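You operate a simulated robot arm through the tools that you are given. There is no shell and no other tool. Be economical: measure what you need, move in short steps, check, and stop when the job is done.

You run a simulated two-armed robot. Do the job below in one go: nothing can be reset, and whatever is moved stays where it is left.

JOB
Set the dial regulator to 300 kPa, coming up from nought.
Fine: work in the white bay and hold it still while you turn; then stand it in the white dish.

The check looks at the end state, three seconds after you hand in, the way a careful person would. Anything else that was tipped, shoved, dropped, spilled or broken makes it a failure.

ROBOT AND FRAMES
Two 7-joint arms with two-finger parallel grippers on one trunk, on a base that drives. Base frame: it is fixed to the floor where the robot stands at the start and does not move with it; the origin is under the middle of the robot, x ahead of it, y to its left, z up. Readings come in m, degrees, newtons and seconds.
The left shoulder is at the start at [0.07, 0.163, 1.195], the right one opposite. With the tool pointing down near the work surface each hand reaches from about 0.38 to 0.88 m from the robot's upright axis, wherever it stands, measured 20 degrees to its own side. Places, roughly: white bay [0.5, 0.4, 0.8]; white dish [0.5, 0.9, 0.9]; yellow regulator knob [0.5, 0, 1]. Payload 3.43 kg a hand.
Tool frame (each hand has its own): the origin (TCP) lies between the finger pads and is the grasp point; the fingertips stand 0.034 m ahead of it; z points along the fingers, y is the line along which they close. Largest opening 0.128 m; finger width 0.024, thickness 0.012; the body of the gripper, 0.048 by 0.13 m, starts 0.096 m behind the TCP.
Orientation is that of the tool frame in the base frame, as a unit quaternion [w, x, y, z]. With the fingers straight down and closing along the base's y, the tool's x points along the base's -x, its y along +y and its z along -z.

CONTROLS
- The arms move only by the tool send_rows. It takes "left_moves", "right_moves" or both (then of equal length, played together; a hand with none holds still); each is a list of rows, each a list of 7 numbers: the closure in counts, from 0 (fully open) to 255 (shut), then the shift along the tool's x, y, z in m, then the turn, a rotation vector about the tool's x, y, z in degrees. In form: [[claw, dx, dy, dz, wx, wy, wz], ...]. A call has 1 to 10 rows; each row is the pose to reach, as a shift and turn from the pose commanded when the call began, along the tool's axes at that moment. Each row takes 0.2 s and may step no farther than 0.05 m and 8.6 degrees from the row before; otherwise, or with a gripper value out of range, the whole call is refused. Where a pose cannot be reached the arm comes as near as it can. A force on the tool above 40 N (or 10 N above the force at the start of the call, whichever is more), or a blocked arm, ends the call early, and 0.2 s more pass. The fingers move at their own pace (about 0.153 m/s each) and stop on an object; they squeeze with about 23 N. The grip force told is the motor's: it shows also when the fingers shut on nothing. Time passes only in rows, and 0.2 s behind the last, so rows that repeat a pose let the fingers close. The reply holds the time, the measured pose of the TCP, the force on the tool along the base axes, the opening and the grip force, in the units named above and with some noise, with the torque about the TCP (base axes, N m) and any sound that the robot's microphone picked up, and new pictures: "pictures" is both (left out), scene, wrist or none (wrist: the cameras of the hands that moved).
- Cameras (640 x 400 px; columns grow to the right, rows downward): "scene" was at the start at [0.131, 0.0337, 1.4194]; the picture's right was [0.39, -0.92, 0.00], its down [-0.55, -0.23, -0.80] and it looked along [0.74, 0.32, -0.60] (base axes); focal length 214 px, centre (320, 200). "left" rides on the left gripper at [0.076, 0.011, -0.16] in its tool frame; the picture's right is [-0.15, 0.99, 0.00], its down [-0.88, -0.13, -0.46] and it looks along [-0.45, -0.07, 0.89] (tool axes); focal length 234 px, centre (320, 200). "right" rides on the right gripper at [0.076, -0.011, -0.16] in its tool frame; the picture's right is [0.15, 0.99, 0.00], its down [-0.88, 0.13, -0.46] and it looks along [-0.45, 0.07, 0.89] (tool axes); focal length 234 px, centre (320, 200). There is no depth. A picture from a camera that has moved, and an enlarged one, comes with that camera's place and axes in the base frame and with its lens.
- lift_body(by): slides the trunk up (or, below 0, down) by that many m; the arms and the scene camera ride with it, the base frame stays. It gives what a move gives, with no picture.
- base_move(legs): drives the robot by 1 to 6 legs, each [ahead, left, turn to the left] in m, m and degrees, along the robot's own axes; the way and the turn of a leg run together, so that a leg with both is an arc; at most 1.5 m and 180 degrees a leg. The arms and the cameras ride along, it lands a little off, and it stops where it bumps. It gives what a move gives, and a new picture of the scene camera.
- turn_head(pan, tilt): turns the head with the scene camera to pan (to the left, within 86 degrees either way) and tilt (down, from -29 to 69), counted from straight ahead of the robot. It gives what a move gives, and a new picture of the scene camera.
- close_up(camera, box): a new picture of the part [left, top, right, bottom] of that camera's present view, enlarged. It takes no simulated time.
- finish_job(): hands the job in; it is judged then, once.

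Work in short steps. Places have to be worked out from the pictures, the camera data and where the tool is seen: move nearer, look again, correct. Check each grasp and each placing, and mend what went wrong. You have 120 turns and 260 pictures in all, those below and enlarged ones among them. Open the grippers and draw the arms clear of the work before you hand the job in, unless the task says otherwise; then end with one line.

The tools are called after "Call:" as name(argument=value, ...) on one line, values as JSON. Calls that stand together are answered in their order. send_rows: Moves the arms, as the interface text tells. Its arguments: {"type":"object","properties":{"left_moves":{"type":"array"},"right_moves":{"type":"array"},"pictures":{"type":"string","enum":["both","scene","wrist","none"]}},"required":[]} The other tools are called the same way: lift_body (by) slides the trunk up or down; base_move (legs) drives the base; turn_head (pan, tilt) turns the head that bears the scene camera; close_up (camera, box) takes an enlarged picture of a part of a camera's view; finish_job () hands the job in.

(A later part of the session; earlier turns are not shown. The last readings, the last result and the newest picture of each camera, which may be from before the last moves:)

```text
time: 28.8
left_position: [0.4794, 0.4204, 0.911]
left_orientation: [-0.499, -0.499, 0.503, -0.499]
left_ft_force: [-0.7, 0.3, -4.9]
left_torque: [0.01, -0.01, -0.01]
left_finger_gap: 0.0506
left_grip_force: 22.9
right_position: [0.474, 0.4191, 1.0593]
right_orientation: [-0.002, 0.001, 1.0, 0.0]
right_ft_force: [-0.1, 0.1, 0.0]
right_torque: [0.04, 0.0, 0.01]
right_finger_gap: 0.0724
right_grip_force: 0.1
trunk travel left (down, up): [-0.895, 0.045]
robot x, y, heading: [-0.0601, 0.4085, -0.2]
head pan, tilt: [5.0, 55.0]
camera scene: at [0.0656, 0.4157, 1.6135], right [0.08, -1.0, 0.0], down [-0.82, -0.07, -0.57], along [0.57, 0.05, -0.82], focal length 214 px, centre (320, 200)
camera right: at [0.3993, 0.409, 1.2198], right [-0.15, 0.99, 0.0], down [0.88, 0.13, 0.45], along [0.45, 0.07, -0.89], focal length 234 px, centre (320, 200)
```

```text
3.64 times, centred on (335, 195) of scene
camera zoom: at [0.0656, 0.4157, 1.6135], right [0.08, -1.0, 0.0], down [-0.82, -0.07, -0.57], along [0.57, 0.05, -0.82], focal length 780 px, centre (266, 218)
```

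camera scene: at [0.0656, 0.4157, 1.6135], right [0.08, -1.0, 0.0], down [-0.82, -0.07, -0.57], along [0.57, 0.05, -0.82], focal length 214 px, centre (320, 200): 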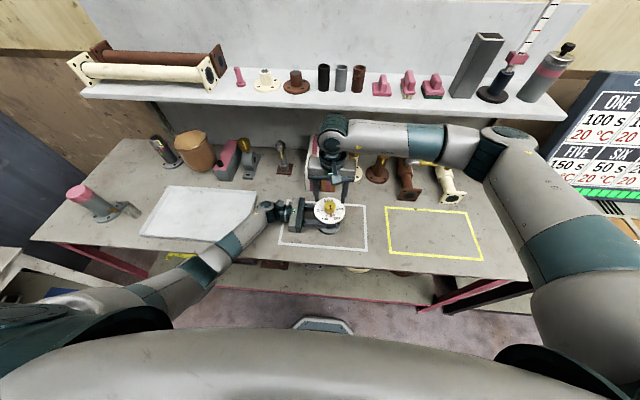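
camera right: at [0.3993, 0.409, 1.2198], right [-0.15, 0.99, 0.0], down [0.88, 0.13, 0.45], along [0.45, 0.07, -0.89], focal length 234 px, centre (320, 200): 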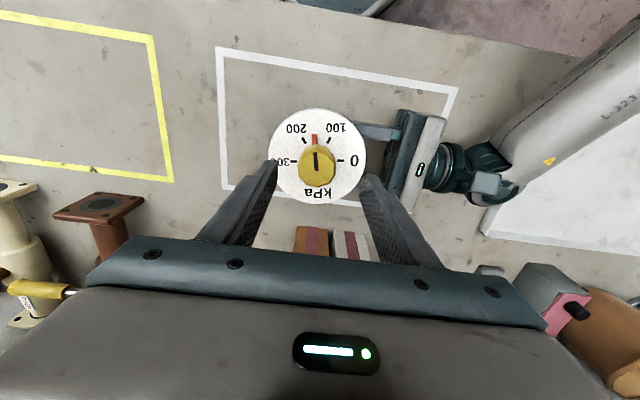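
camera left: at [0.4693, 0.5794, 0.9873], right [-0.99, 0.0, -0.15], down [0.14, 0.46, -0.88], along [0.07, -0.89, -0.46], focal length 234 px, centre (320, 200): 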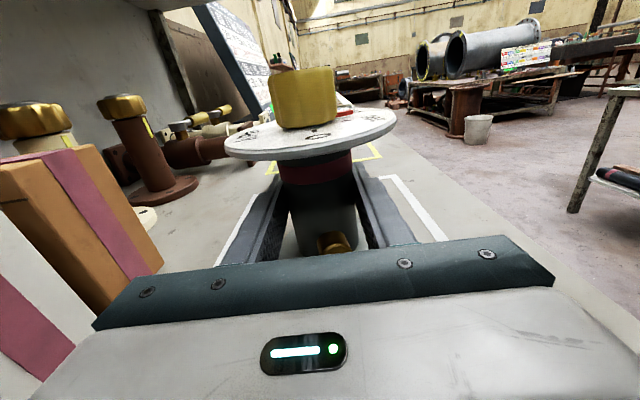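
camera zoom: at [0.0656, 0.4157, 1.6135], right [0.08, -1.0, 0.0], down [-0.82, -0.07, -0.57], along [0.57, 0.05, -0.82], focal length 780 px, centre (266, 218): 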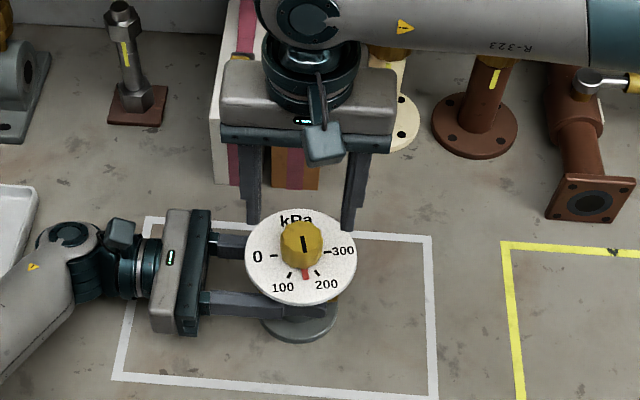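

The knob is at [0.473, 0.4175] and spans z≈0.965–0.992. I'll descend to TCP z≈1.006 with a small correction and close on the knob.

Call:
send_rows(right_moves=[[110, 0.001, -0.0015, 0.03, 0, 0, 0], [110, 0.001, -0.0015, 0.053, 0, 0, 0], [110, 0.001, -0.0015, 0.053, 0, 0, 0], [200, 0.001, -0.0015, 0.053, 0, 0, 0], [255, 0.001, -0.0015, 0.053, 0, 0, 0], [255, 0.001, -0.0015, 0.053, 0, 0, 0]], pictures="wrist")

Call:
close_up(camera="scene", box=[270, 140, 400, 250])

```text
time: 30.2
left_position: [0.4799, 0.421, 0.9107]
left_orientation: [-0.498, -0.5, 0.504, -0.499]
left_ft_force: [-1.7, 5.2, -3.2]
left_torque: [-0.19, 0.04, 0.0]
left_finger_gap: 0.0511
left_grip_force: 23.0
right_position: [0.4719, 0.418, 1.0062]
right_orientation: [0.0, 0.001, 1.0, -0.001]
right_ft_force: [1.5, -5.4, 0.2]
right_torque: [-0.3, -0.19, -0.01]
right_finger_gap: 0.0393
right_grip_force: 23.7
trunk travel left (down, up): [-0.895, 0.045]
robot x, y, heading: [-0.0573, 0.411, 0.1]
head pan, tilt: [5.0, 55.0]
camera right: at [0.3975, 0.4075, 1.1669], right [-0.14, 0.99, 0.0], down [0.88, 0.13, 0.45], along [0.45, 0.06, -0.89], focal length 234 px, centre (320, 200)
```

right: 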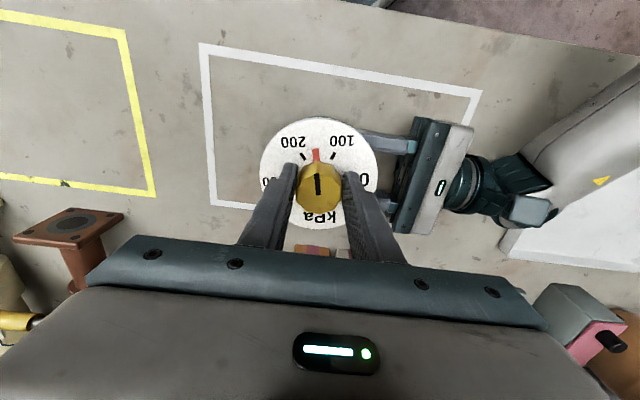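

```text
3.64 times, centred on (335, 195) of scene
camera zoom: at [0.0654, 0.4157, 1.6135], right [0.08, -1.0, 0.0], down [-0.82, -0.07, -0.57], along [0.57, 0.05, -0.82], focal length 780 px, centre (266, 218)
```

zoom: 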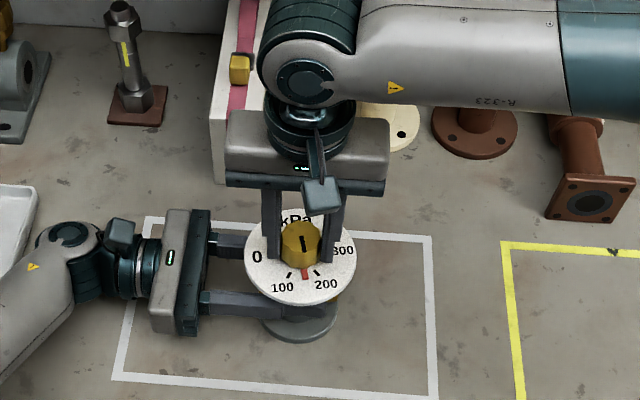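

The knob is gripped (gap 0.039). I'll try turning toward 0, clockwise from above (+wz), by 32° first.

Call:
send_rows(right_moves=[[255, 0, 0, 0, 0, 0, 8], [255, 0, 0, 0, 0, 0, 16], [255, 0, 0, 0, 0, 0, 24], [255, 0, 0, 0, 0, 0, 32]], pictures="wrist")

Call:
close_up(camera="scene", box=[270, 140, 400, 250])

```text
time: 31.2
left_position: [0.4791, 0.4198, 0.9114]
left_orientation: [-0.499, -0.498, 0.504, -0.499]
left_ft_force: [-5.0, -10.5, -2.3]
left_torque: [0.56, -0.16, -0.04]
left_finger_gap: 0.0511
left_grip_force: 23.2
right_position: [0.4729, 0.4186, 1.0069]
right_orientation: [-0.001, 0.276, 0.961, 0.001]
right_ft_force: [4.1, 10.4, 0.4]
right_torque: [0.47, -0.19, 0.12]
right_finger_gap: 0.0392
right_grip_force: 22.6
trunk travel left (down, up): [-0.895, 0.045]
robot x, y, heading: [-0.0589, 0.4108, -0.2]
head pan, tilt: [5.0, 55.0]
camera right: at [0.4033, 0.4507, 1.1672], right [0.4, 0.92, 0.0], down [0.82, -0.36, 0.45], along [0.42, -0.18, -0.89], focal length 234 px, centre (320, 200)
```

right: 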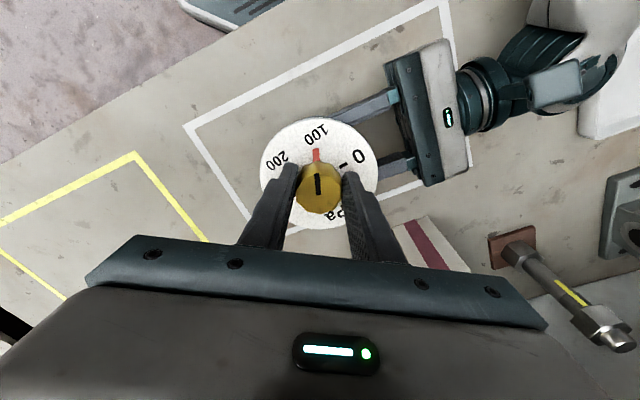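

```text
3.64 times, centred on (335, 195) of scene
camera zoom: at [0.0655, 0.4157, 1.6135], right [0.08, -1.0, 0.0], down [-0.82, -0.07, -0.57], along [0.57, 0.05, -0.82], focal length 780 px, centre (266, 218)
```

zoom: 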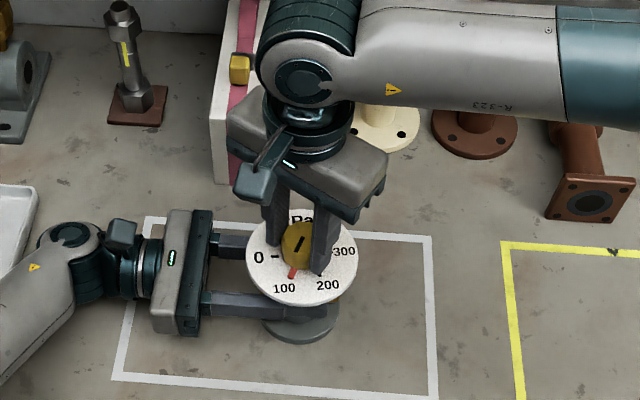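

It turns, and the pointer is now near 100. I'll continue clockwise another 48°.

Call:
send_rows(right_moves=[[255, 0, 0, 0, 0, 0, 8], [255, 0, 0, 0, 0, 0, 16], [255, 0, 0, 0, 0, 0, 24], [255, 0, 0, 0, 0, 0, 32], [255, 0, 0, 0, 0, 0, 40], [255, 0, 0, 0, 0, 0, 48]], pictures="wrist")

Call:
close_up(camera="right", box=[250, 100, 390, 240])

Call:
close_up(camera="left", box=[200, 0, 440, 150])

```text
time: 32.6
left_position: [0.4781, 0.42, 0.9132]
left_orientation: [-0.5, -0.498, 0.504, -0.499]
left_ft_force: [-21.4, -19.1, 5.0]
left_torque: [0.03, -0.68, 0.01]
left_finger_gap: 0.0516
left_grip_force: 23.0
right_position: [0.4743, 0.4191, 1.0086]
right_orientation: [0.001, 0.645, 0.764, 0.002]
right_ft_force: [25.5, 16.4, 15.3]
right_torque: [0.73, -1.39, 0.29]
right_finger_gap: 0.0396
right_grip_force: 22.6
trunk travel left (down, up): [-0.895, 0.045]
robot x, y, heading: [-0.0586, 0.4121, -0.0]
head pan, tilt: [5.0, 55.0]
camera right: at [0.4501, 0.4916, 1.1686], right [0.95, 0.31, 0.01], down [0.27, -0.85, 0.45], along [0.15, -0.43, -0.89], focal length 234 px, centre (320, 200)
```

right: 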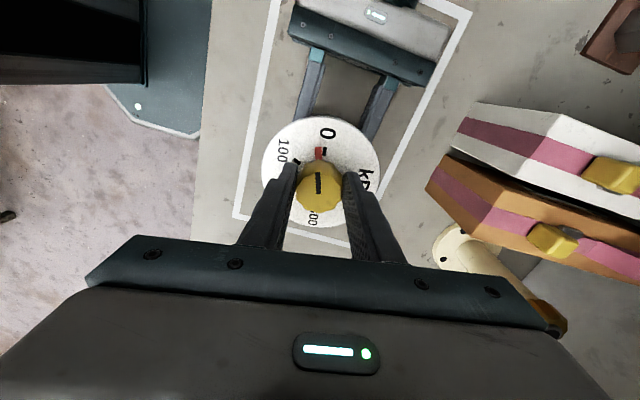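

```text
2.86 times, centred on (320, 170) of right
camera zoom: at [0.4501, 0.4916, 1.1686], right [0.95, 0.31, 0.01], down [0.27, -0.85, 0.45], along [0.15, -0.43, -0.89], focal length 669 px, centre (320, 286)
```

zoom: 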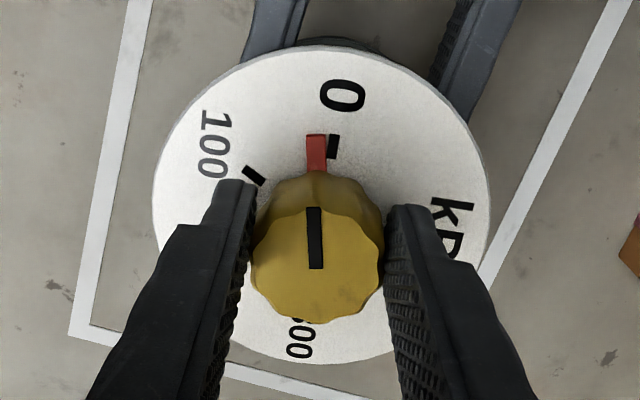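

```text
2.67 times, centred on (320, 75) of left
camera zoom: at [0.4675, 0.5788, 0.9884], right [-0.99, 0.01, -0.15], down [0.14, 0.46, -0.88], along [0.06, -0.89, -0.45], focal length 624 px, centre (320, 533)
```

zoom: 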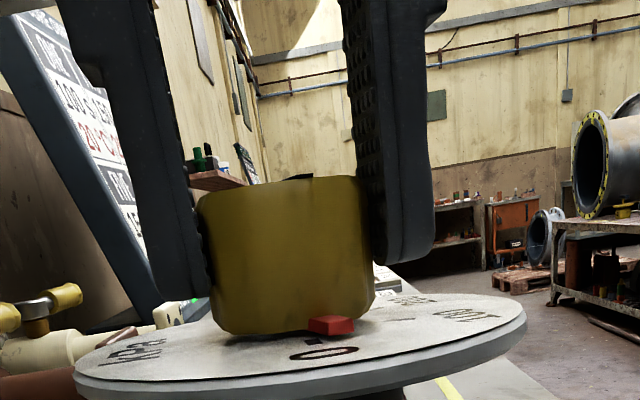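

The pointer is about 8° short of 0, but side forces have built up because the grasp is off-centre. I'll open the right fingers to relax, then re-centre.

Call:
send_rows(right_moves=[[150, 0, 0, 0, 0, 0, 0], [150, 0, 0, 0, 0, 0, 0]], pictures="wrist")

Call:
close_up(camera="right", box=[250, 100, 390, 240])

Call:
close_up(camera="scene", box=[270, 140, 400, 250])

```text
time: 33.2
left_position: [0.4807, 0.423, 0.9114]
left_orientation: [-0.498, -0.499, 0.504, -0.499]
left_ft_force: [-7.0, 4.8, 5.2]
left_torque: [-0.17, -0.14, -0.15]
left_finger_gap: 0.0508
left_grip_force: 23.0
right_position: [0.4716, 0.4173, 1.0053]
right_orientation: [0.0, 0.643, 0.766, -0.002]
right_ft_force: [6.6, -1.7, -1.8]
right_torque: [-0.05, -0.18, -0.06]
right_finger_gap: 0.0563
right_grip_force: 2.9
trunk travel left (down, up): [-0.895, 0.045]
robot x, y, heading: [-0.0566, 0.4132, -0.1]
head pan, tilt: [5.0, 55.0]
camera right: at [0.4483, 0.4917, 1.1651], right [0.95, 0.31, 0.0], down [0.28, -0.84, 0.46], along [0.14, -0.44, -0.89], focal length 234 px, centre (320, 200)
```

right: 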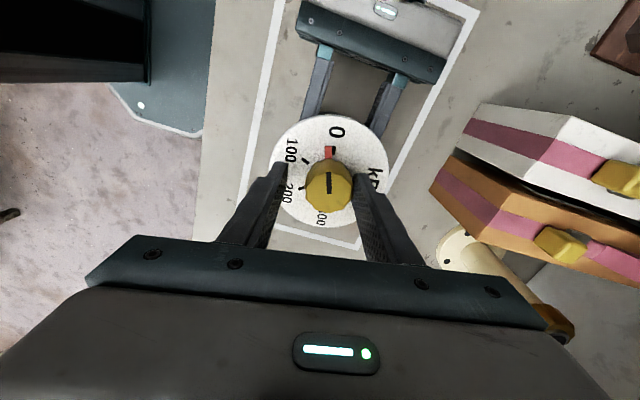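

```text
2.86 times, centred on (320, 170) of right
camera zoom: at [0.4483, 0.4917, 1.1651], right [0.95, 0.31, 0.0], down [0.28, -0.84, 0.46], along [0.14, -0.44, -0.89], focal length 669 px, centre (320, 286)
```

zoom: 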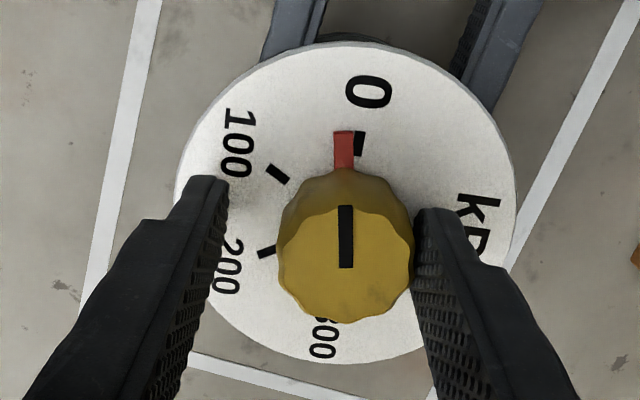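

```text
3.64 times, centred on (335, 195) of scene
camera zoom: at [0.0641, 0.4162, 1.6135], right [0.09, -1.0, 0.0], down [-0.82, -0.07, -0.57], along [0.57, 0.05, -0.82], focal length 780 px, centre (266, 218)
```

zoom: 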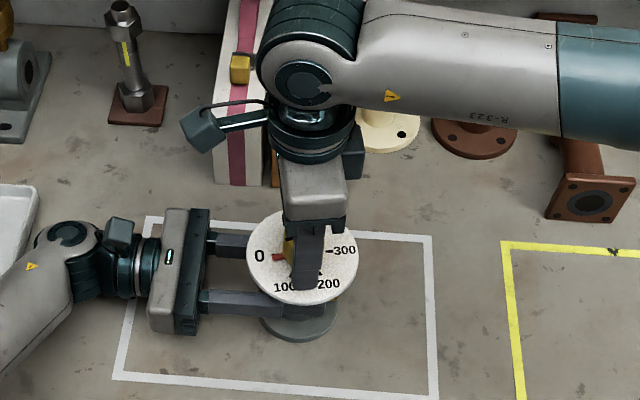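

One finger still touches the knob. Its axis sits about 7 mm toward tool +y, so the true axis is near [0.479, 0.420]. I'll re-centre with the fingers open and then look at forces and alignment.

Call:
send_rows(right_moves=[[130, 0.0015, 0.004, 0, 0, 0, 0], [130, 0.003, 0.0075, 0, 0, 0, 0], [130, 0.003, 0.0075, 0, 0, 0, 0]], pictures="none")

Call:
close_up(camera="right", box=[240, 90, 400, 250])

```text
time: 34.0
left_position: [0.4797, 0.4191, 0.9122]
left_orientation: [-0.499, -0.499, 0.503, -0.499]
left_ft_force: [1.7, 0.6, 1.8]
left_torque: [-0.19, 0.01, 0.09]
left_finger_gap: 0.0508
left_grip_force: 23.0
right_position: [0.4793, 0.4221, 1.0057]
right_orientation: [-0.001, 0.643, 0.766, -0.001]
right_ft_force: [0.2, 0.7, 0.4]
right_torque: [-0.02, -0.01, 0.01]
right_finger_gap: 0.0627
right_grip_force: 0.0
trunk travel left (down, up): [-0.895, 0.045]
robot x, y, heading: [-0.0623, 0.408, 0.0]
head pan, tilt: [5.0, 55.0]
```

```text
2.50 times, centred on (320, 170) of right
camera zoom: at [0.4563, 0.496, 1.166], right [0.95, 0.31, 0.0], down [0.28, -0.84, 0.46], along [0.14, -0.43, -0.89], focal length 585 px, centre (320, 275)
```

zoom: 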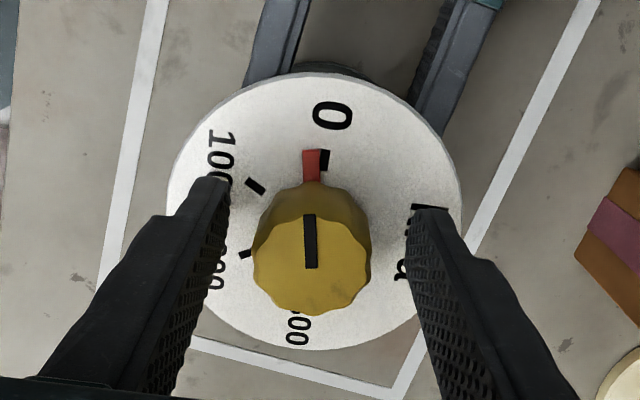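

The view now puts the knob axis at about [0.480, 0.4145], so the TCP is about 7.5 mm too far in +y. I'll correct along tool x, then close.

Call:
send_rows(right_moves=[[130, -0.004, -0.001, 0, 0, 0, 0], [130, -0.0075, -0.001, 0, 0, 0, 0], [200, -0.0075, -0.001, 0, 0, 0, 0], [255, -0.0075, -0.001, 0, 0, 0, 0], [255, -0.0075, -0.001, 0, 0, 0, 0]], pictures="none")

Call:
close_up(camera="right", box=[240, 90, 400, 250])

```text
time: 35.2
left_position: [0.4806, 0.4204, 0.9109]
left_orientation: [-0.498, -0.5, 0.503, -0.499]
left_ft_force: [8.5, -0.1, -1.7]
left_torque: [-0.36, 0.52, 0.11]
left_finger_gap: 0.0506
left_grip_force: 23.0
right_position: [0.4797, 0.4146, 1.0069]
right_orientation: [-0.001, 0.644, 0.765, -0.001]
right_ft_force: [-6.8, -0.4, 5.0]
right_torque: [-0.15, 0.1, -0.05]
right_finger_gap: 0.0389
right_grip_force: 23.4
trunk travel left (down, up): [-0.895, 0.045]
robot x, y, heading: [-0.0561, 0.4112, 0.1]
head pan, tilt: [5.0, 55.0]
```

```text
2.50 times, centred on (320, 170) of right
camera zoom: at [0.4565, 0.4885, 1.1665], right [0.95, 0.31, 0.0], down [0.28, -0.85, 0.45], along [0.14, -0.43, -0.89], focal length 585 px, centre (320, 275)
```

zoom: 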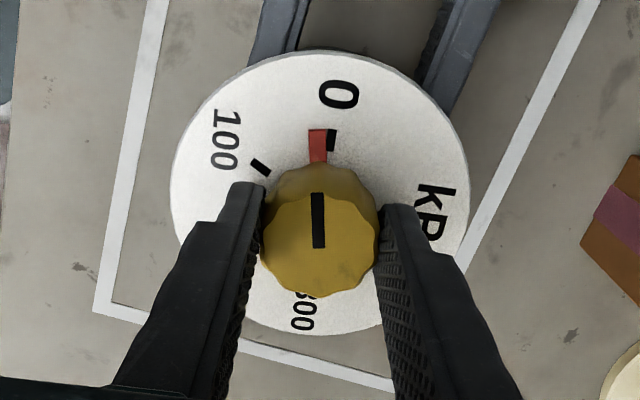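

Good grip with small forces. The pointer is about 13° short of the 0 tick, so I'll turn that much with a slight centring shift.

Call:
send_rows(right_moves=[[255, 0, -0.001, 0, 0, 0, 6], [255, 0, -0.001, 0, 0, 0, 13], [255, 0, -0.001, 0, 0, 0, 13]], pictures="none")

Call:
close_up(camera="right", box=[240, 90, 400, 250])

```text
time: 36.0
left_position: [0.4786, 0.4201, 0.9114]
left_orientation: [-0.499, -0.499, 0.503, -0.499]
left_ft_force: [2.5, 0.8, 0.0]
left_torque: [-0.28, 0.12, -0.46]
left_finger_gap: 0.0509
left_grip_force: 23.2
right_position: [0.4795, 0.4157, 1.0067]
right_orientation: [-0.001, 0.727, 0.687, 0.0]
right_ft_force: [-0.5, 0.4, 0.0]
right_torque: [0.05, -0.15, 0.51]
right_finger_gap: 0.0392
right_grip_force: 22.9
trunk travel left (down, up): [-0.895, 0.045]
robot x, y, heading: [-0.0601, 0.4124, -0.2]
head pan, tilt: [5.0, 55.0]
```

```text
2.50 times, centred on (320, 170) of right
camera zoom: at [0.4731, 0.4919, 1.1663], right [1.0, 0.09, 0.0], down [0.08, -0.89, 0.46], along [0.04, -0.45, -0.89], focal length 585 px, centre (320, 275)
```

zoom: 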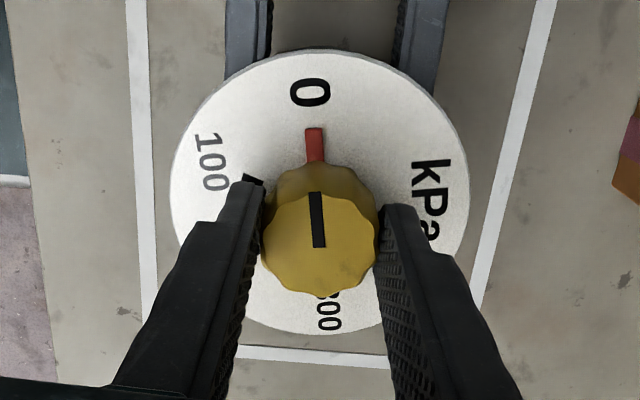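

The pointer covers the 0 tick, and the torque of 0.5 N·m suggests the end stop at nought. Forces are otherwise small. Now I'll come up counter-clockwise by 80°.

Call:
send_rows(right_moves=[[255, 0, 0, 0, 0, 0, -8], [255, 0, 0, 0, 0, 0, -16], [255, 0, 0, 0, 0, 0, -24], [255, 0, 0, 0, 0, 0, -32], [255, 0, 0, 0, 0, 0, -40], [255, 0, 0, 0, 0, 0, -48], [255, 0, 0, 0, 0, 0, -56], [255, 0, 0, 0, 0, 0, -64], [255, 0, 0, 0, 0, 0, -72], [255, 0, 0, 0, 0, 0, -80]], pictures="none")

Call:
close_up(camera="right", box=[240, 90, 400, 250])

```text
time: 38.2
left_position: [0.4796, 0.4208, 0.9109]
left_orientation: [-0.498, -0.499, 0.503, -0.499]
left_ft_force: [-1.1, 5.9, -1.9]
left_torque: [-0.68, 0.53, -0.03]
left_finger_gap: 0.0507
left_grip_force: 22.8
right_position: [0.4793, 0.4152, 1.0064]
right_orientation: [-0.001, 0.113, 0.994, 0.0]
right_ft_force: [0.8, -6.3, 0.2]
right_torque: [-0.11, -0.56, -0.04]
right_finger_gap: 0.0389
right_grip_force: 23.2
trunk travel left (down, up): [-0.895, 0.045]
robot x, y, heading: [-0.0549, 0.4145, -0.2]
head pan, tilt: [5.0, 55.0]
```

```text
2.50 times, centred on (320, 170) of right
camera zoom: at [0.4032, 0.4214, 1.1663], right [0.08, 1.0, 0.0], down [0.89, -0.07, 0.45], along [0.45, -0.04, -0.89], focal length 585 px, centre (320, 275)
```

zoom: 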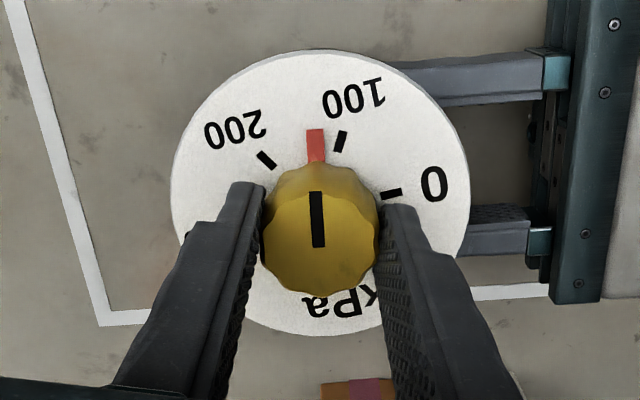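

The pointer is past 100 and everything turns cleanly. I'll continue up another 72° with a 1 mm centring shift, then look.

Call:
send_rows(right_moves=[[255, 0, -0.0005, 0, 0, 0, -8], [255, 0, -0.001, 0, 0, 0, -16], [255, 0, -0.001, 0, 0, 0, -24], [255, 0, -0.001, 0, 0, 0, -32], [255, 0, -0.001, 0, 0, 0, -40], [255, 0, -0.001, 0, 0, 0, -48], [255, 0, -0.001, 0, 0, 0, -56], [255, 0, -0.001, 0, 0, 0, -64], [255, 0, -0.001, 0, 0, 0, -72]], pictures="none")

Call:
close_up(camera="right", box=[240, 90, 400, 250])

```text
time: 40.2
left_position: [0.4814, 0.4193, 0.9104]
left_orientation: [-0.498, -0.5, 0.504, -0.499]
left_ft_force: [-4.5, 7.2, -4.1]
left_torque: [-0.42, -0.07, -0.07]
left_finger_gap: 0.0509
left_grip_force: 23.0
right_position: [0.4787, 0.4129, 1.0062]
right_orientation: [-0.001, -0.492, 0.87, 0.0]
right_ft_force: [5.3, -7.7, 0.3]
right_torque: [-0.36, -0.36, -0.03]
right_finger_gap: 0.0391
right_grip_force: 23.1
trunk travel left (down, up): [-0.895, 0.045]
robot x, y, heading: [-0.0589, 0.4125, -0.2]
head pan, tilt: [5.0, 55.0]
```

```text
2.50 times, centred on (320, 170) of right
camera zoom: at [0.4505, 0.3436, 1.166], right [-0.92, 0.38, 0.0], down [0.34, 0.82, 0.45], along [0.17, 0.42, -0.89], focal length 585 px, centre (320, 275)
```

zoom: 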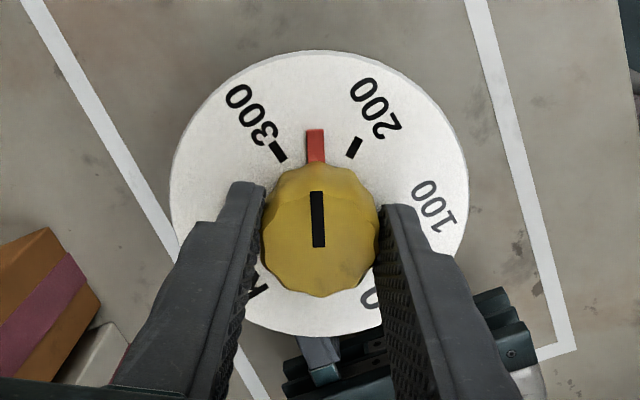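

By the ticks and the hand angle, the scale is about 60° per 100 kPa and the pointer is at about 253. That leaves about 28°, so I'll turn 22° now and look again to avoid overshooting.

Call:
send_rows(right_moves=[[255, 0.0005, -0.001, 0, 0, 0, -8], [255, 0.0008, -0.0015, 0, 0, 0, -15], [255, 0.0008, -0.0015, 0, 0, 0, -22], [255, 0.0008, -0.0015, 0, 0, 0, -22]], pictures="none")

Call:
close_up(camera="right", box=[270, 110, 370, 200])

```text
time: 41.2
left_position: [0.4785, 0.4189, 0.9099]
left_orientation: [-0.499, -0.498, 0.504, -0.498]
left_ft_force: [-5.3, -15.3, -3.8]
left_torque: [0.58, -0.13, -0.04]
left_finger_gap: 0.051
left_grip_force: 23.0
right_position: [0.4786, 0.4149, 1.0071]
right_orientation: [0.001, -0.65, 0.76, 0.003]
right_ft_force: [5.6, 15.5, -0.6]
right_torque: [0.86, -0.4, 0.04]
right_finger_gap: 0.0389
right_grip_force: 22.5
trunk travel left (down, up): [-0.895, 0.045]
robot x, y, heading: [-0.0575, 0.4107, -0.2]
head pan, tilt: [5.0, 55.0]
```

```text
4.44 times, centred on (320, 155) of right
camera zoom: at [0.4795, 0.338, 1.1661], right [-1.0, 0.01, 0.0], down [0.01, 0.89, 0.46], along [0.0, 0.46, -0.89], focal length 1041 px, centre (320, 400)
```

zoom: 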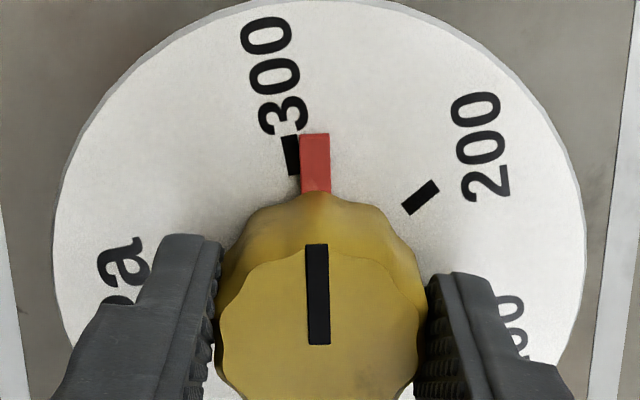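

About 6–8° remain, by the tick slant and the hand angle. I'll turn 5° more, take back the 1.5 mm shift (15 N side force), and look.

Call:
send_rows(right_moves=[[255, -0.0012, 0, 0, 0, 0, -3], [255, -0.0012, 0, 0, 0, 0, -5], [255, -0.0012, 0, 0, 0, 0, -5]], pictures="none")

Call:
close_up(camera="right", box=[270, 110, 370, 200])

```text
time: 42.0
left_position: [0.4791, 0.4195, 0.9106]
left_orientation: [-0.498, -0.499, 0.504, -0.499]
left_ft_force: [-2.3, -15.9, -4.8]
left_torque: [0.34, -0.01, -0.04]
left_finger_gap: 0.0507
left_grip_force: 23.0
right_position: [0.4788, 0.413, 1.0062]
right_orientation: [0.0, -0.649, 0.761, 0.001]
right_ft_force: [2.1, 15.3, 5.6]
right_torque: [0.81, -0.11, 0.02]
right_finger_gap: 0.0391
right_grip_force: 23.3
right hand out of reach, approached as far as the arm can: row 1, 2, 3
trunk travel left (down, up): [-0.895, 0.045]
robot x, y, heading: [-0.0555, 0.4125, -0.1]
head pan, tilt: [5.0, 55.0]
```

```text
4.44 times, centred on (320, 155) of right
camera zoom: at [0.479, 0.3365, 1.1669], right [-1.0, 0.01, 0.0], down [0.01, 0.89, 0.46], along [0.0, 0.46, -0.89], focal length 1041 px, centre (320, 400)
```

zoom: 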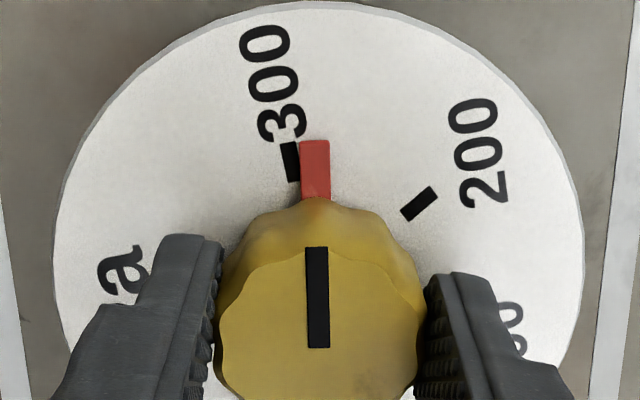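

The wrist limit is reached at about -81°. I'll release the knob, turn the hand back 40° with the fingers open, and regrasp for the last few degrees.

Call:
send_rows(right_moves=[[120, 0, 0, 0, 0, 0, 0], [120, 0, 0, 0, 0, 0, 0], [120, 0, 0, 0, 0, 0, 8], [120, 0, 0, 0, 0, 0, 16], [120, 0, 0, 0, 0, 0, 24], [120, 0, 0, 0, 0, 0, 32], [120, 0, 0, 0, 0, 0, 40], [120, 0, 0, 0, 0, 0, 45]], pictures="none")

Call:
close_up(camera="right", box=[240, 90, 400, 250])

```text
time: 43.8
left_position: [0.4804, 0.4203, 0.9114]
left_orientation: [-0.498, -0.499, 0.504, -0.499]
left_ft_force: [1.6, 1.2, 1.1]
left_torque: [-0.21, -0.07, 0.07]
left_finger_gap: 0.0509
left_grip_force: 23.0
right_position: [0.479, 0.4127, 1.008]
right_orientation: [-0.001, -0.307, 0.952, -0.001]
right_ft_force: [0.2, 0.2, 0.2]
right_torque: [0.05, -0.01, -0.02]
right_finger_gap: 0.0677
right_grip_force: 0.1
trunk travel left (down, up): [-0.895, 0.045]
robot x, y, heading: [-0.057, 0.4104, -0.0]
head pan, tilt: [5.0, 55.0]
```

```text
2.50 times, centred on (320, 170) of right
camera zoom: at [0.4253, 0.361, 1.1666], right [-0.7, 0.72, 0.0], down [0.64, 0.62, 0.45], along [0.33, 0.32, -0.89], focal length 585 px, centre (320, 275)
```

zoom: 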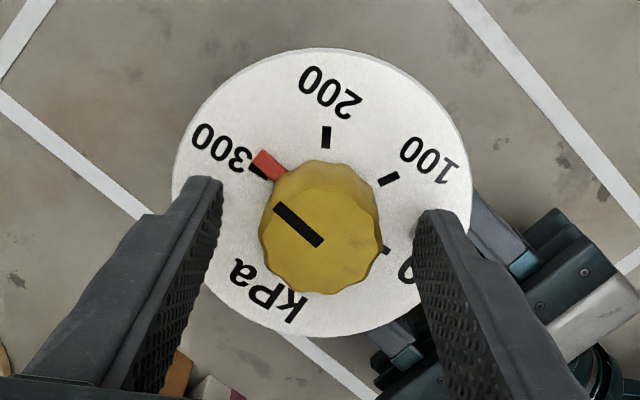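

Hand at -36°, with the knob axis at about [0.480, 0.4145]. I'll centre, close, and turn up 6°.

Call:
send_rows(right_moves=[[120, -0.0017, 0.0006, 0, 0, 0, 0], [200, -0.0017, 0.0006, 0, 0, 0, 0], [255, -0.0017, 0.0006, 0, 0, 0, 0], [255, -0.0017, 0.0006, 0, 0, 0, 0], [255, -0.0017, 0.0006, 0, 0, 0, -3], [255, -0.0017, 0.0006, 0, 0, 0, -6], [255, -0.0017, 0.0006, 0, 0, 0, -6]], pictures="none")

Call:
close_up(camera="right", box=[270, 110, 370, 200])

```text
time: 45.4
left_position: [0.479, 0.4192, 0.9107]
left_orientation: [-0.498, -0.499, 0.505, -0.499]
left_ft_force: [0.8, 0.9, 2.5]
left_torque: [-0.51, 0.0, 0.05]
left_finger_gap: 0.0506
left_grip_force: 23.1
right_position: [0.4797, 0.4146, 1.0064]
right_orientation: [0.0, -0.358, 0.934, 0.0]
right_ft_force: [1.9, 0.5, -0.7]
right_torque: [0.34, -0.1, -0.02]
right_finger_gap: 0.0393
right_grip_force: 23.8
trunk travel left (down, up): [-0.895, 0.045]
robot x, y, heading: [-0.0574, 0.4051, -0.1]
head pan, tilt: [5.0, 55.0]
```

```text
4.44 times, centred on (320, 155) of right
camera zoom: at [0.4324, 0.357, 1.1663], right [-0.77, 0.64, 0.0], down [0.57, 0.69, 0.45], along [0.29, 0.35, -0.89], focal length 1041 px, centre (320, 400)
```

zoom: 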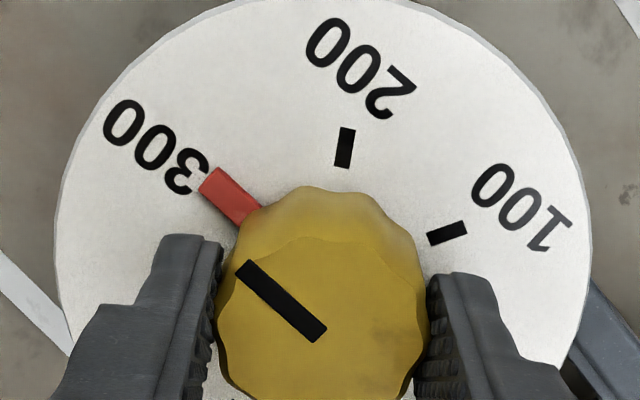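

By geometry the ticks are 60° apart, the 300 tick lies at about 101° and the pointer at about 95°. That leaves a few degrees, with the tick hidden behind the pointer. I'll check from the scene camera.

Call:
close_up(camera="scene", box=[305, 180, 365, 225])

```text
8.89 times, centred on (335, 202) of scene
camera zoom: at [0.0651, 0.416, 1.6135], right [0.08, -1.0, 0.0], down [-0.82, -0.07, -0.57], along [0.57, 0.05, -0.82], focal length 1906 px, centre (187, 178)
```

zoom: 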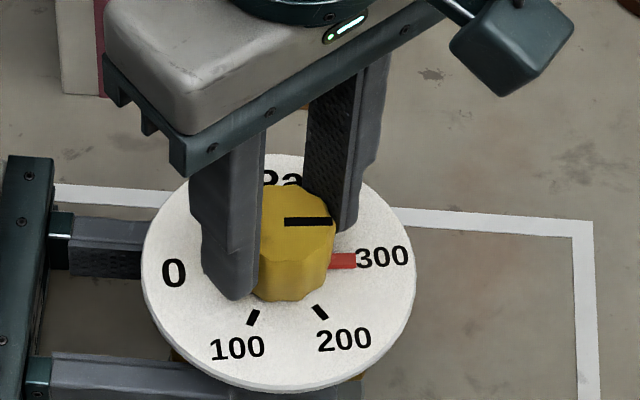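

The scene view also puts the pointer a few degrees short, once its height above the dial is allowed for. I'll turn up 4° more, release, and rotate the hand away to see the tick clearly.

Call:
send_rows(right_moves=[[255, 0, 0, 0, 0, 0, -2], [255, 0, 0, 0, 0, 0, -4], [255, 0, 0, 0, 0, 0, -4], [120, 0, 0, 0, 0, 0, -4], [120, 0, 0, 0, 0, 0, -4], [120, 0, 0, 0, 0, 0, -12], [120, 0, 0, 0, 0, 0, -20], [120, 0, 0, 0, 0, 0, -28], [120, 0, 0, 0, 0, 0, -36]], pictures="none")

Call:
close_up(camera="right", box=[270, 110, 370, 200])

Call:
close_up(camera="scene", box=[305, 180, 365, 225])

```text
time: 47.4
left_position: [0.4778, 0.4196, 0.9114]
left_orientation: [-0.5, -0.498, 0.503, -0.498]
left_ft_force: [0.7, -0.5, 1.3]
left_torque: [-0.28, 0.01, 0.07]
left_finger_gap: 0.051
left_grip_force: 23.0
right_position: [0.4803, 0.4159, 1.0057]
right_orientation: [-0.001, -0.63, 0.777, 0.0]
right_ft_force: [-0.5, 0.1, -0.2]
right_torque: [0.02, 0.0, 0.01]
right_finger_gap: 0.0676
right_grip_force: 0.0
trunk travel left (down, up): [-0.895, 0.045]
robot x, y, heading: [-0.0563, 0.4113, -0.1]
head pan, tilt: [5.0, 55.0]
```

```text
4.44 times, centred on (320, 155) of right
camera zoom: at [0.4762, 0.3392, 1.1663], right [-1.0, 0.06, 0.0], down [0.06, 0.89, 0.46], along [0.03, 0.45, -0.89], focal length 1041 px, centre (320, 400)
```

zoom: 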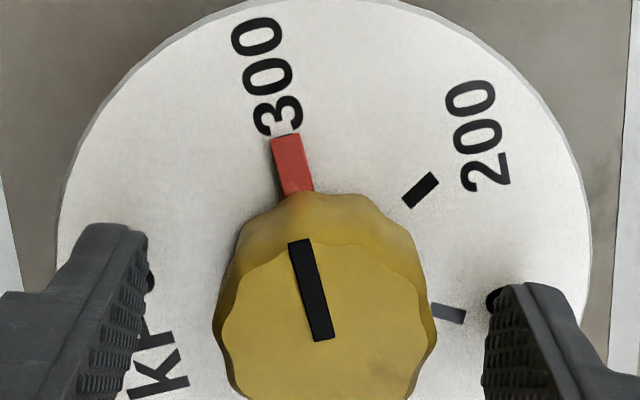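

```text
8.89 times, centred on (335, 202) of scene
camera zoom: at [0.0649, 0.4158, 1.6136], right [0.08, -1.0, 0.0], down [-0.82, -0.07, -0.57], along [0.57, 0.05, -0.82], focal length 1906 px, centre (187, 178)
```

zoom: 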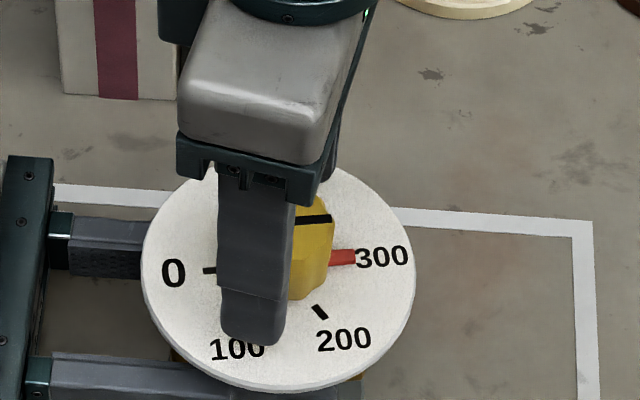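

By geometry the pointer is now at about 100° and the 300 tick at about 101°. I'll zoom in harder on the tip.

Call:
close_up(camera="right", box=[295, 120, 335, 160])

```text
10.00 times, centred on (315, 140) of right
camera zoom: at [0.4762, 0.3392, 1.1663], right [-1.0, 0.06, 0.0], down [0.06, 0.89, 0.46], along [0.03, 0.45, -0.89], focal length 2342 px, centre (370, 800)
```

zoom: 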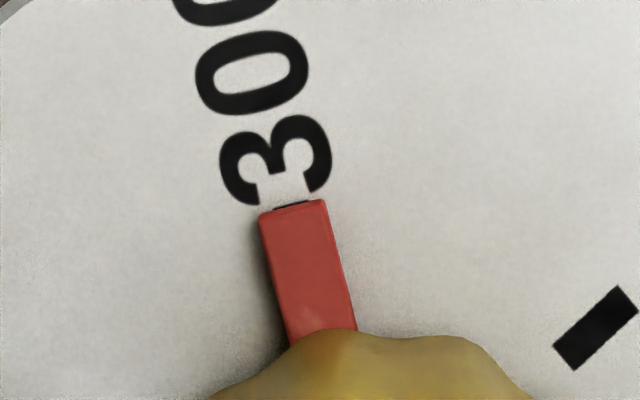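

The end of the 300 tick peeks out centred behind the pointer, within about 1° (1–2 kPa). The setting is good, so I'll raise the right hand straight up and clear.

Call:
send_rows(right_moves=[[120, 0, 0, -0.03, 0, 0, 0], [120, 0, 0, -0.07, 0, 0, 0], [60, 0, 0, -0.115, 0, 0, 0], [0, 0, 0, -0.16, 0, 0, 0], [0, 0, 0, -0.205, 0, 0, 0], [0, 0, 0, -0.25, 0, 0, 0], [0, 0, 0, -0.295, 0, 0, 0], [0, 0, 0, -0.34, 0, 0, 0]], pictures="both")

Call:
close_up(camera="scene", box=[305, 180, 365, 225])

```text
time: 49.2
left_position: [0.4791, 0.4209, 0.911]
left_orientation: [-0.498, -0.499, 0.503, -0.5]
left_ft_force: [1.3, 0.8, 0.5]
left_torque: [-0.19, 0.02, 0.06]
left_finger_gap: 0.0506
left_grip_force: 23.3
right_position: [0.4803, 0.415, 1.3462]
right_orientation: [0.0, -0.628, 0.778, 0.001]
right_ft_force: [-1.1, 0.2, -1.0]
right_torque: [0.0, 0.0, -0.04]
right_finger_gap: 0.1279
right_grip_force: 0.0
trunk travel left (down, up): [-0.895, 0.045]
robot x, y, heading: [-0.0588, 0.4107, 0.2]
head pan, tilt: [5.0, 55.0]
camera scene: at [0.0644, 0.416, 1.6135], right [0.08, -1.0, 0.0], down [-0.82, -0.07, -0.57], along [0.57, 0.05, -0.82], focal length 214 px, centre (320, 200)
camera right: at [0.4765, 0.3391, 1.5065], right [-1.0, 0.06, 0.0], down [0.06, 0.89, 0.46], along [0.03, 0.45, -0.89], focal length 234 px, centre (320, 200)
```

scene: 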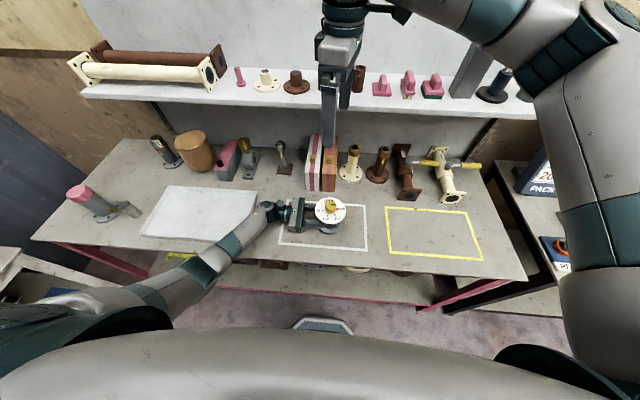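
right: 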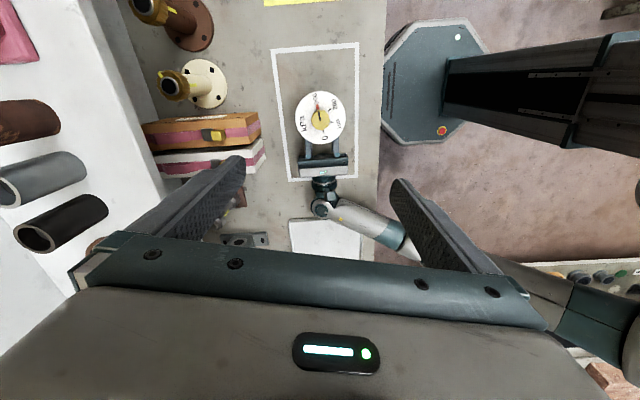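

```text
8.89 times, centred on (335, 202) of scene
camera zoom: at [0.0644, 0.416, 1.6135], right [0.08, -1.0, 0.0], down [-0.82, -0.07, -0.57], along [0.57, 0.05, -0.82], focal length 1906 px, centre (187, 178)
```

zoom: 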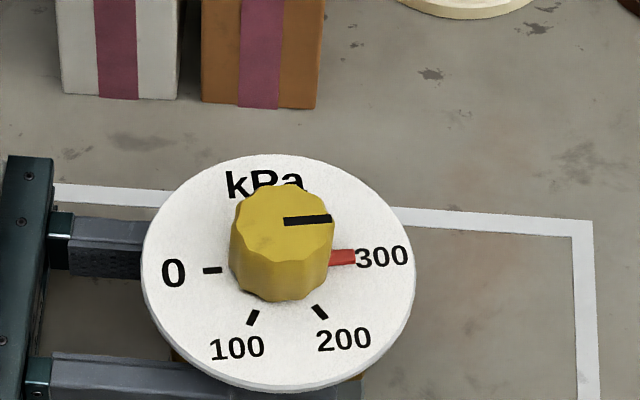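

The dial reads 300 from this view too. I'll pull the right hand back and to the right, and look at the dish up close.

Call:
send_rows(right_moves=[[0, 0.044, 0.015, 0, 0, 0, 0], [0, 0.088, 0.03, 0, 0, 0, 0], [0, 0.132, 0.046, 0, 0, 0, 0], [0, 0.176, 0.061, 0, 0, 0, 0], [0, 0.22, 0.076, 0, 0, 0, 0]], pictures="none")

Call:
close_up(camera="scene", box=[50, 130, 290, 280])

```text
time: 50.4
left_position: [0.4786, 0.4187, 0.911]
left_orientation: [-0.497, -0.5, 0.504, -0.499]
left_ft_force: [-0.2, 0.7, -1.3]
left_torque: [-0.15, 0.06, 0.01]
left_finger_gap: 0.0508
left_grip_force: 22.8
right_position: [0.3568, 0.2136, 1.3495]
right_orientation: [0.001, -0.628, 0.778, 0.002]
right_ft_force: [0.1, -0.4, 0.0]
right_torque: [0.0, -0.03, -0.01]
right_finger_gap: 0.1283
right_grip_force: 0.0
trunk travel left (down, up): [-0.895, 0.045]
robot x, y, heading: [-0.0577, 0.414, -0.2]
head pan, tilt: [5.0, 55.0]
```

```text
2.67 times, centred on (170, 205) of scene
camera zoom: at [0.0633, 0.4132, 1.6136], right [0.09, -1.0, 0.0], down [-0.82, -0.07, -0.57], along [0.57, 0.05, -0.82], focal length 572 px, centre (720, 187)
```

zoom: 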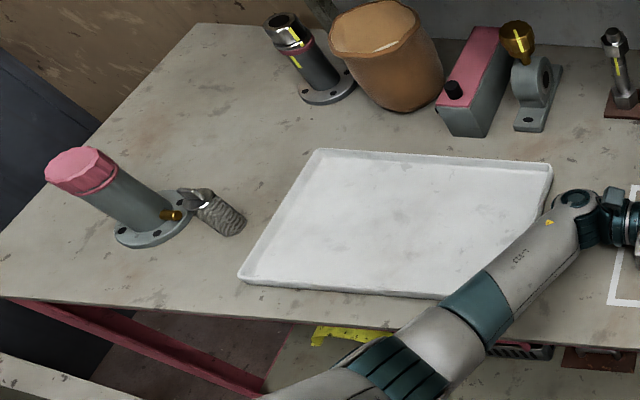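

The dish is a shallow tray at about x 0.36–0.60, y 0.73–1.15. I'll set the regulator at about [0.48, 0.82], which keeps my wrist clear of the far rim and the fittings. First I'll lift it, using the trunk's 4 cm and then the arm.

Call:
lift_body(by=0.04)

Call:
send_rows(left_moves=[[255, 0.02, 0, 0, 0, 0, 0], [255, 0.045, 0, 0, 0, 0, 0]], pictures="none")

Call:
base_move(legs=[[0, 0.4, 0]])

Call:
close_up(camera="scene", box=[220, 130, 420, 270])

```text
time: 51.2
left_position: [0.481, 0.42, 0.9494]
left_orientation: [-0.499, -0.5, 0.503, -0.499]
left_ft_force: [0.7, 0.3, -6.1]
left_torque: [0.06, 0.01, -0.01]
left_finger_gap: 0.051
left_grip_force: 23.0
right_position: [0.3597, 0.2154, 1.3877]
right_orientation: [0.0, -0.629, 0.778, 0.002]
right_ft_force: [0.4, -0.2, 0.1]
right_torque: [0.01, 0.03, 0.04]
right_finger_gap: 0.1278
right_grip_force: 0.1
trunk travel left (down, up): [-0.935, 0.005]
robot x, y, heading: [-0.0605, 0.4108, -0.2]
head pan, tilt: [5.0, 55.0]
```

```text
time: 51.8
left_position: [0.4795, 0.4208, 0.996]
left_orientation: [-0.499, -0.499, 0.503, -0.499]
left_ft_force: [0.1, -0.4, -5.1]
left_torque: [0.02, -0.02, -0.03]
left_finger_gap: 0.0509
left_grip_force: 23.1
right_position: [0.3599, 0.2153, 1.388]
right_orientation: [0.0, -0.628, 0.778, 0.001]
right_ft_force: [0.5, 0.1, 0.3]
right_torque: [-0.01, 0.03, 0.0]
right_finger_gap: 0.1282
right_grip_force: 0.2
trunk travel left (down, up): [-0.935, 0.005]
robot x, y, heading: [-0.063, 0.4129, -0.0]
head pan, tilt: [5.0, 55.0]
```

```text
time: 54.3
left_position: [0.4816, 0.818, 0.9957]
left_orientation: [-0.499, -0.499, 0.504, -0.499]
left_ft_force: [0.2, -0.2, -6.1]
left_torque: [0.04, 0.0, -0.01]
left_finger_gap: 0.0508
left_grip_force: 23.1
right_position: [0.3602, 0.6134, 1.3877]
right_orientation: [-0.001, -0.628, 0.778, 0.0]
right_ft_force: [0.7, 1.0, 1.6]
right_torque: [0.0, -0.01, -0.01]
right_finger_gap: 0.1279
right_grip_force: 0.0
trunk travel left (down, up): [-0.935, 0.005]
robot x, y, heading: [-0.0582, 0.8104, 0.0]
head pan, tilt: [5.0, 55.0]
camera scene: at [0.0667, 0.8142, 1.6535], right [0.08, -1.0, 0.0], down [-0.82, -0.07, -0.57], along [0.57, 0.05, -0.82], focal length 214 px, centre (320, 200)
```

scene: 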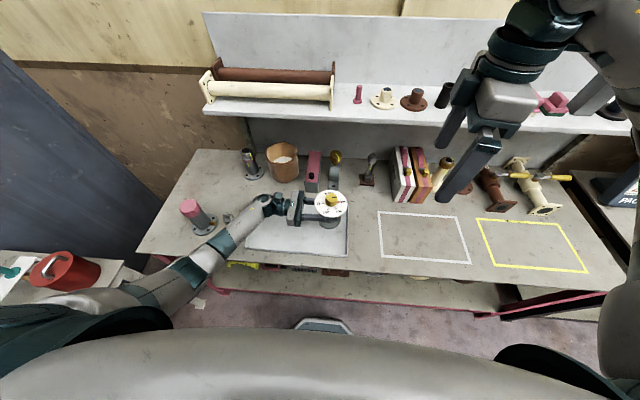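

```text
2.86 times, centred on (320, 200) of scene
camera zoom: at [0.0667, 0.8142, 1.6535], right [0.08, -1.0, 0.0], down [-0.82, -0.07, -0.57], along [0.57, 0.05, -0.82], focal length 613 px, centre (320, 200)
```

zoom: 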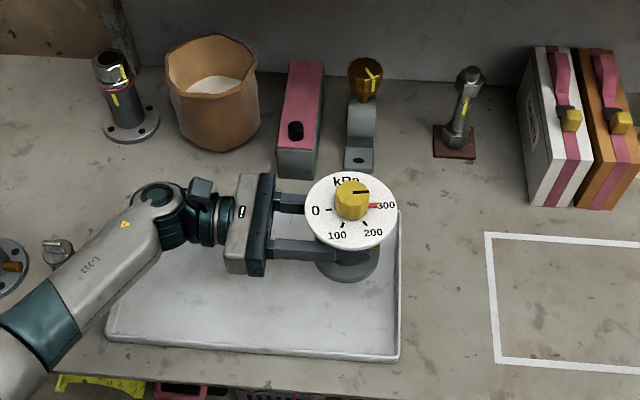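

The regulator hangs inside the dish outline (right rim y≈0.736). I'll lower it slowly until contact.

Call:
send_rows(left_moves=[[255, -0.03, 0, 0, 0, 0, 0], [255, -0.055, 0, 0, 0, 0, 0], [255, -0.068, 0, 0, 0, 0, 0], [255, -0.074, 0, 0, 0, 0, 0], [255, -0.074, 0, 0, 0, 0, 0]], pictures="both")

Call:
close_up(camera="scene", box=[180, 160, 380, 300])

```text
time: 55.5
left_position: [0.4807, 0.8195, 0.9222]
left_orientation: [-0.499, -0.499, 0.504, -0.499]
left_ft_force: [0.0, -0.4, -4.7]
left_torque: [-0.02, 0.04, 0.0]
left_finger_gap: 0.0505
left_grip_force: 23.5
right_position: [0.3601, 0.6149, 1.3882]
right_orientation: [0.0, -0.627, 0.779, 0.001]
right_ft_force: [-0.1, 0.4, -0.5]
right_torque: [-0.02, 0.0, 0.03]
right_finger_gap: 0.1281
right_grip_force: 0.0
trunk travel left (down, up): [-0.935, 0.005]
robot x, y, heading: [-0.0553, 0.8062, -0.2]
head pan, tilt: [5.0, 55.0]
camera scene: at [0.0668, 0.8156, 1.6535], right [0.08, -1.0, 0.0], down [-0.82, -0.07, -0.57], along [0.57, 0.05, -0.82], focal length 214 px, centre (320, 200)
camera left: at [0.4707, 0.9788, 0.9987], right [-0.99, 0.01, -0.15], down [0.14, 0.46, -0.88], along [0.06, -0.89, -0.45], focal length 234 px, centre (320, 200)
```

scene: 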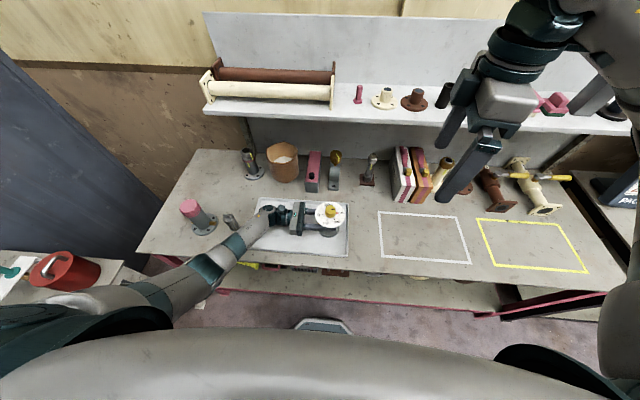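
left: 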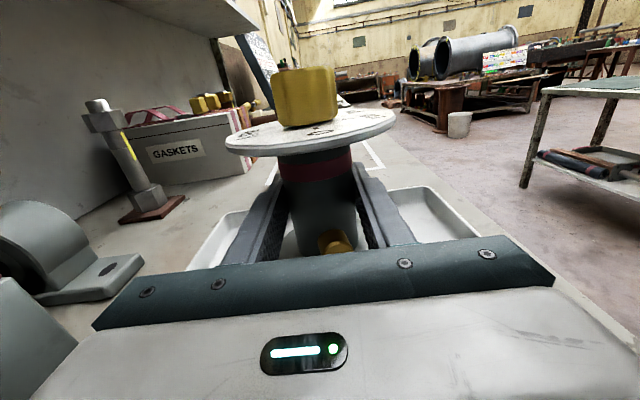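

```text
2.86 times, centred on (280, 230) of scene
camera zoom: at [0.0668, 0.8156, 1.6535], right [0.08, -1.0, 0.0], down [-0.82, -0.07, -0.57], along [0.57, 0.05, -0.82], focal length 613 px, centre (434, 114)
```

zoom: 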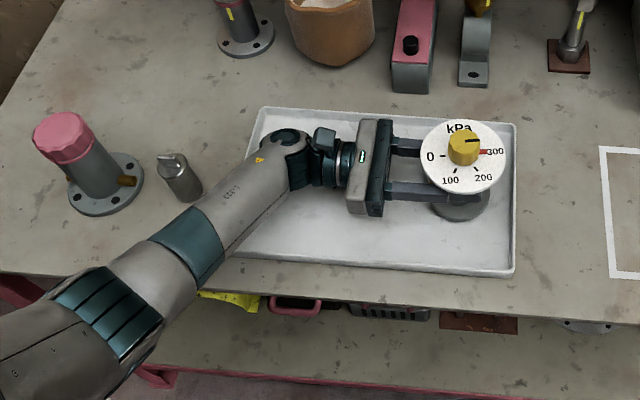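

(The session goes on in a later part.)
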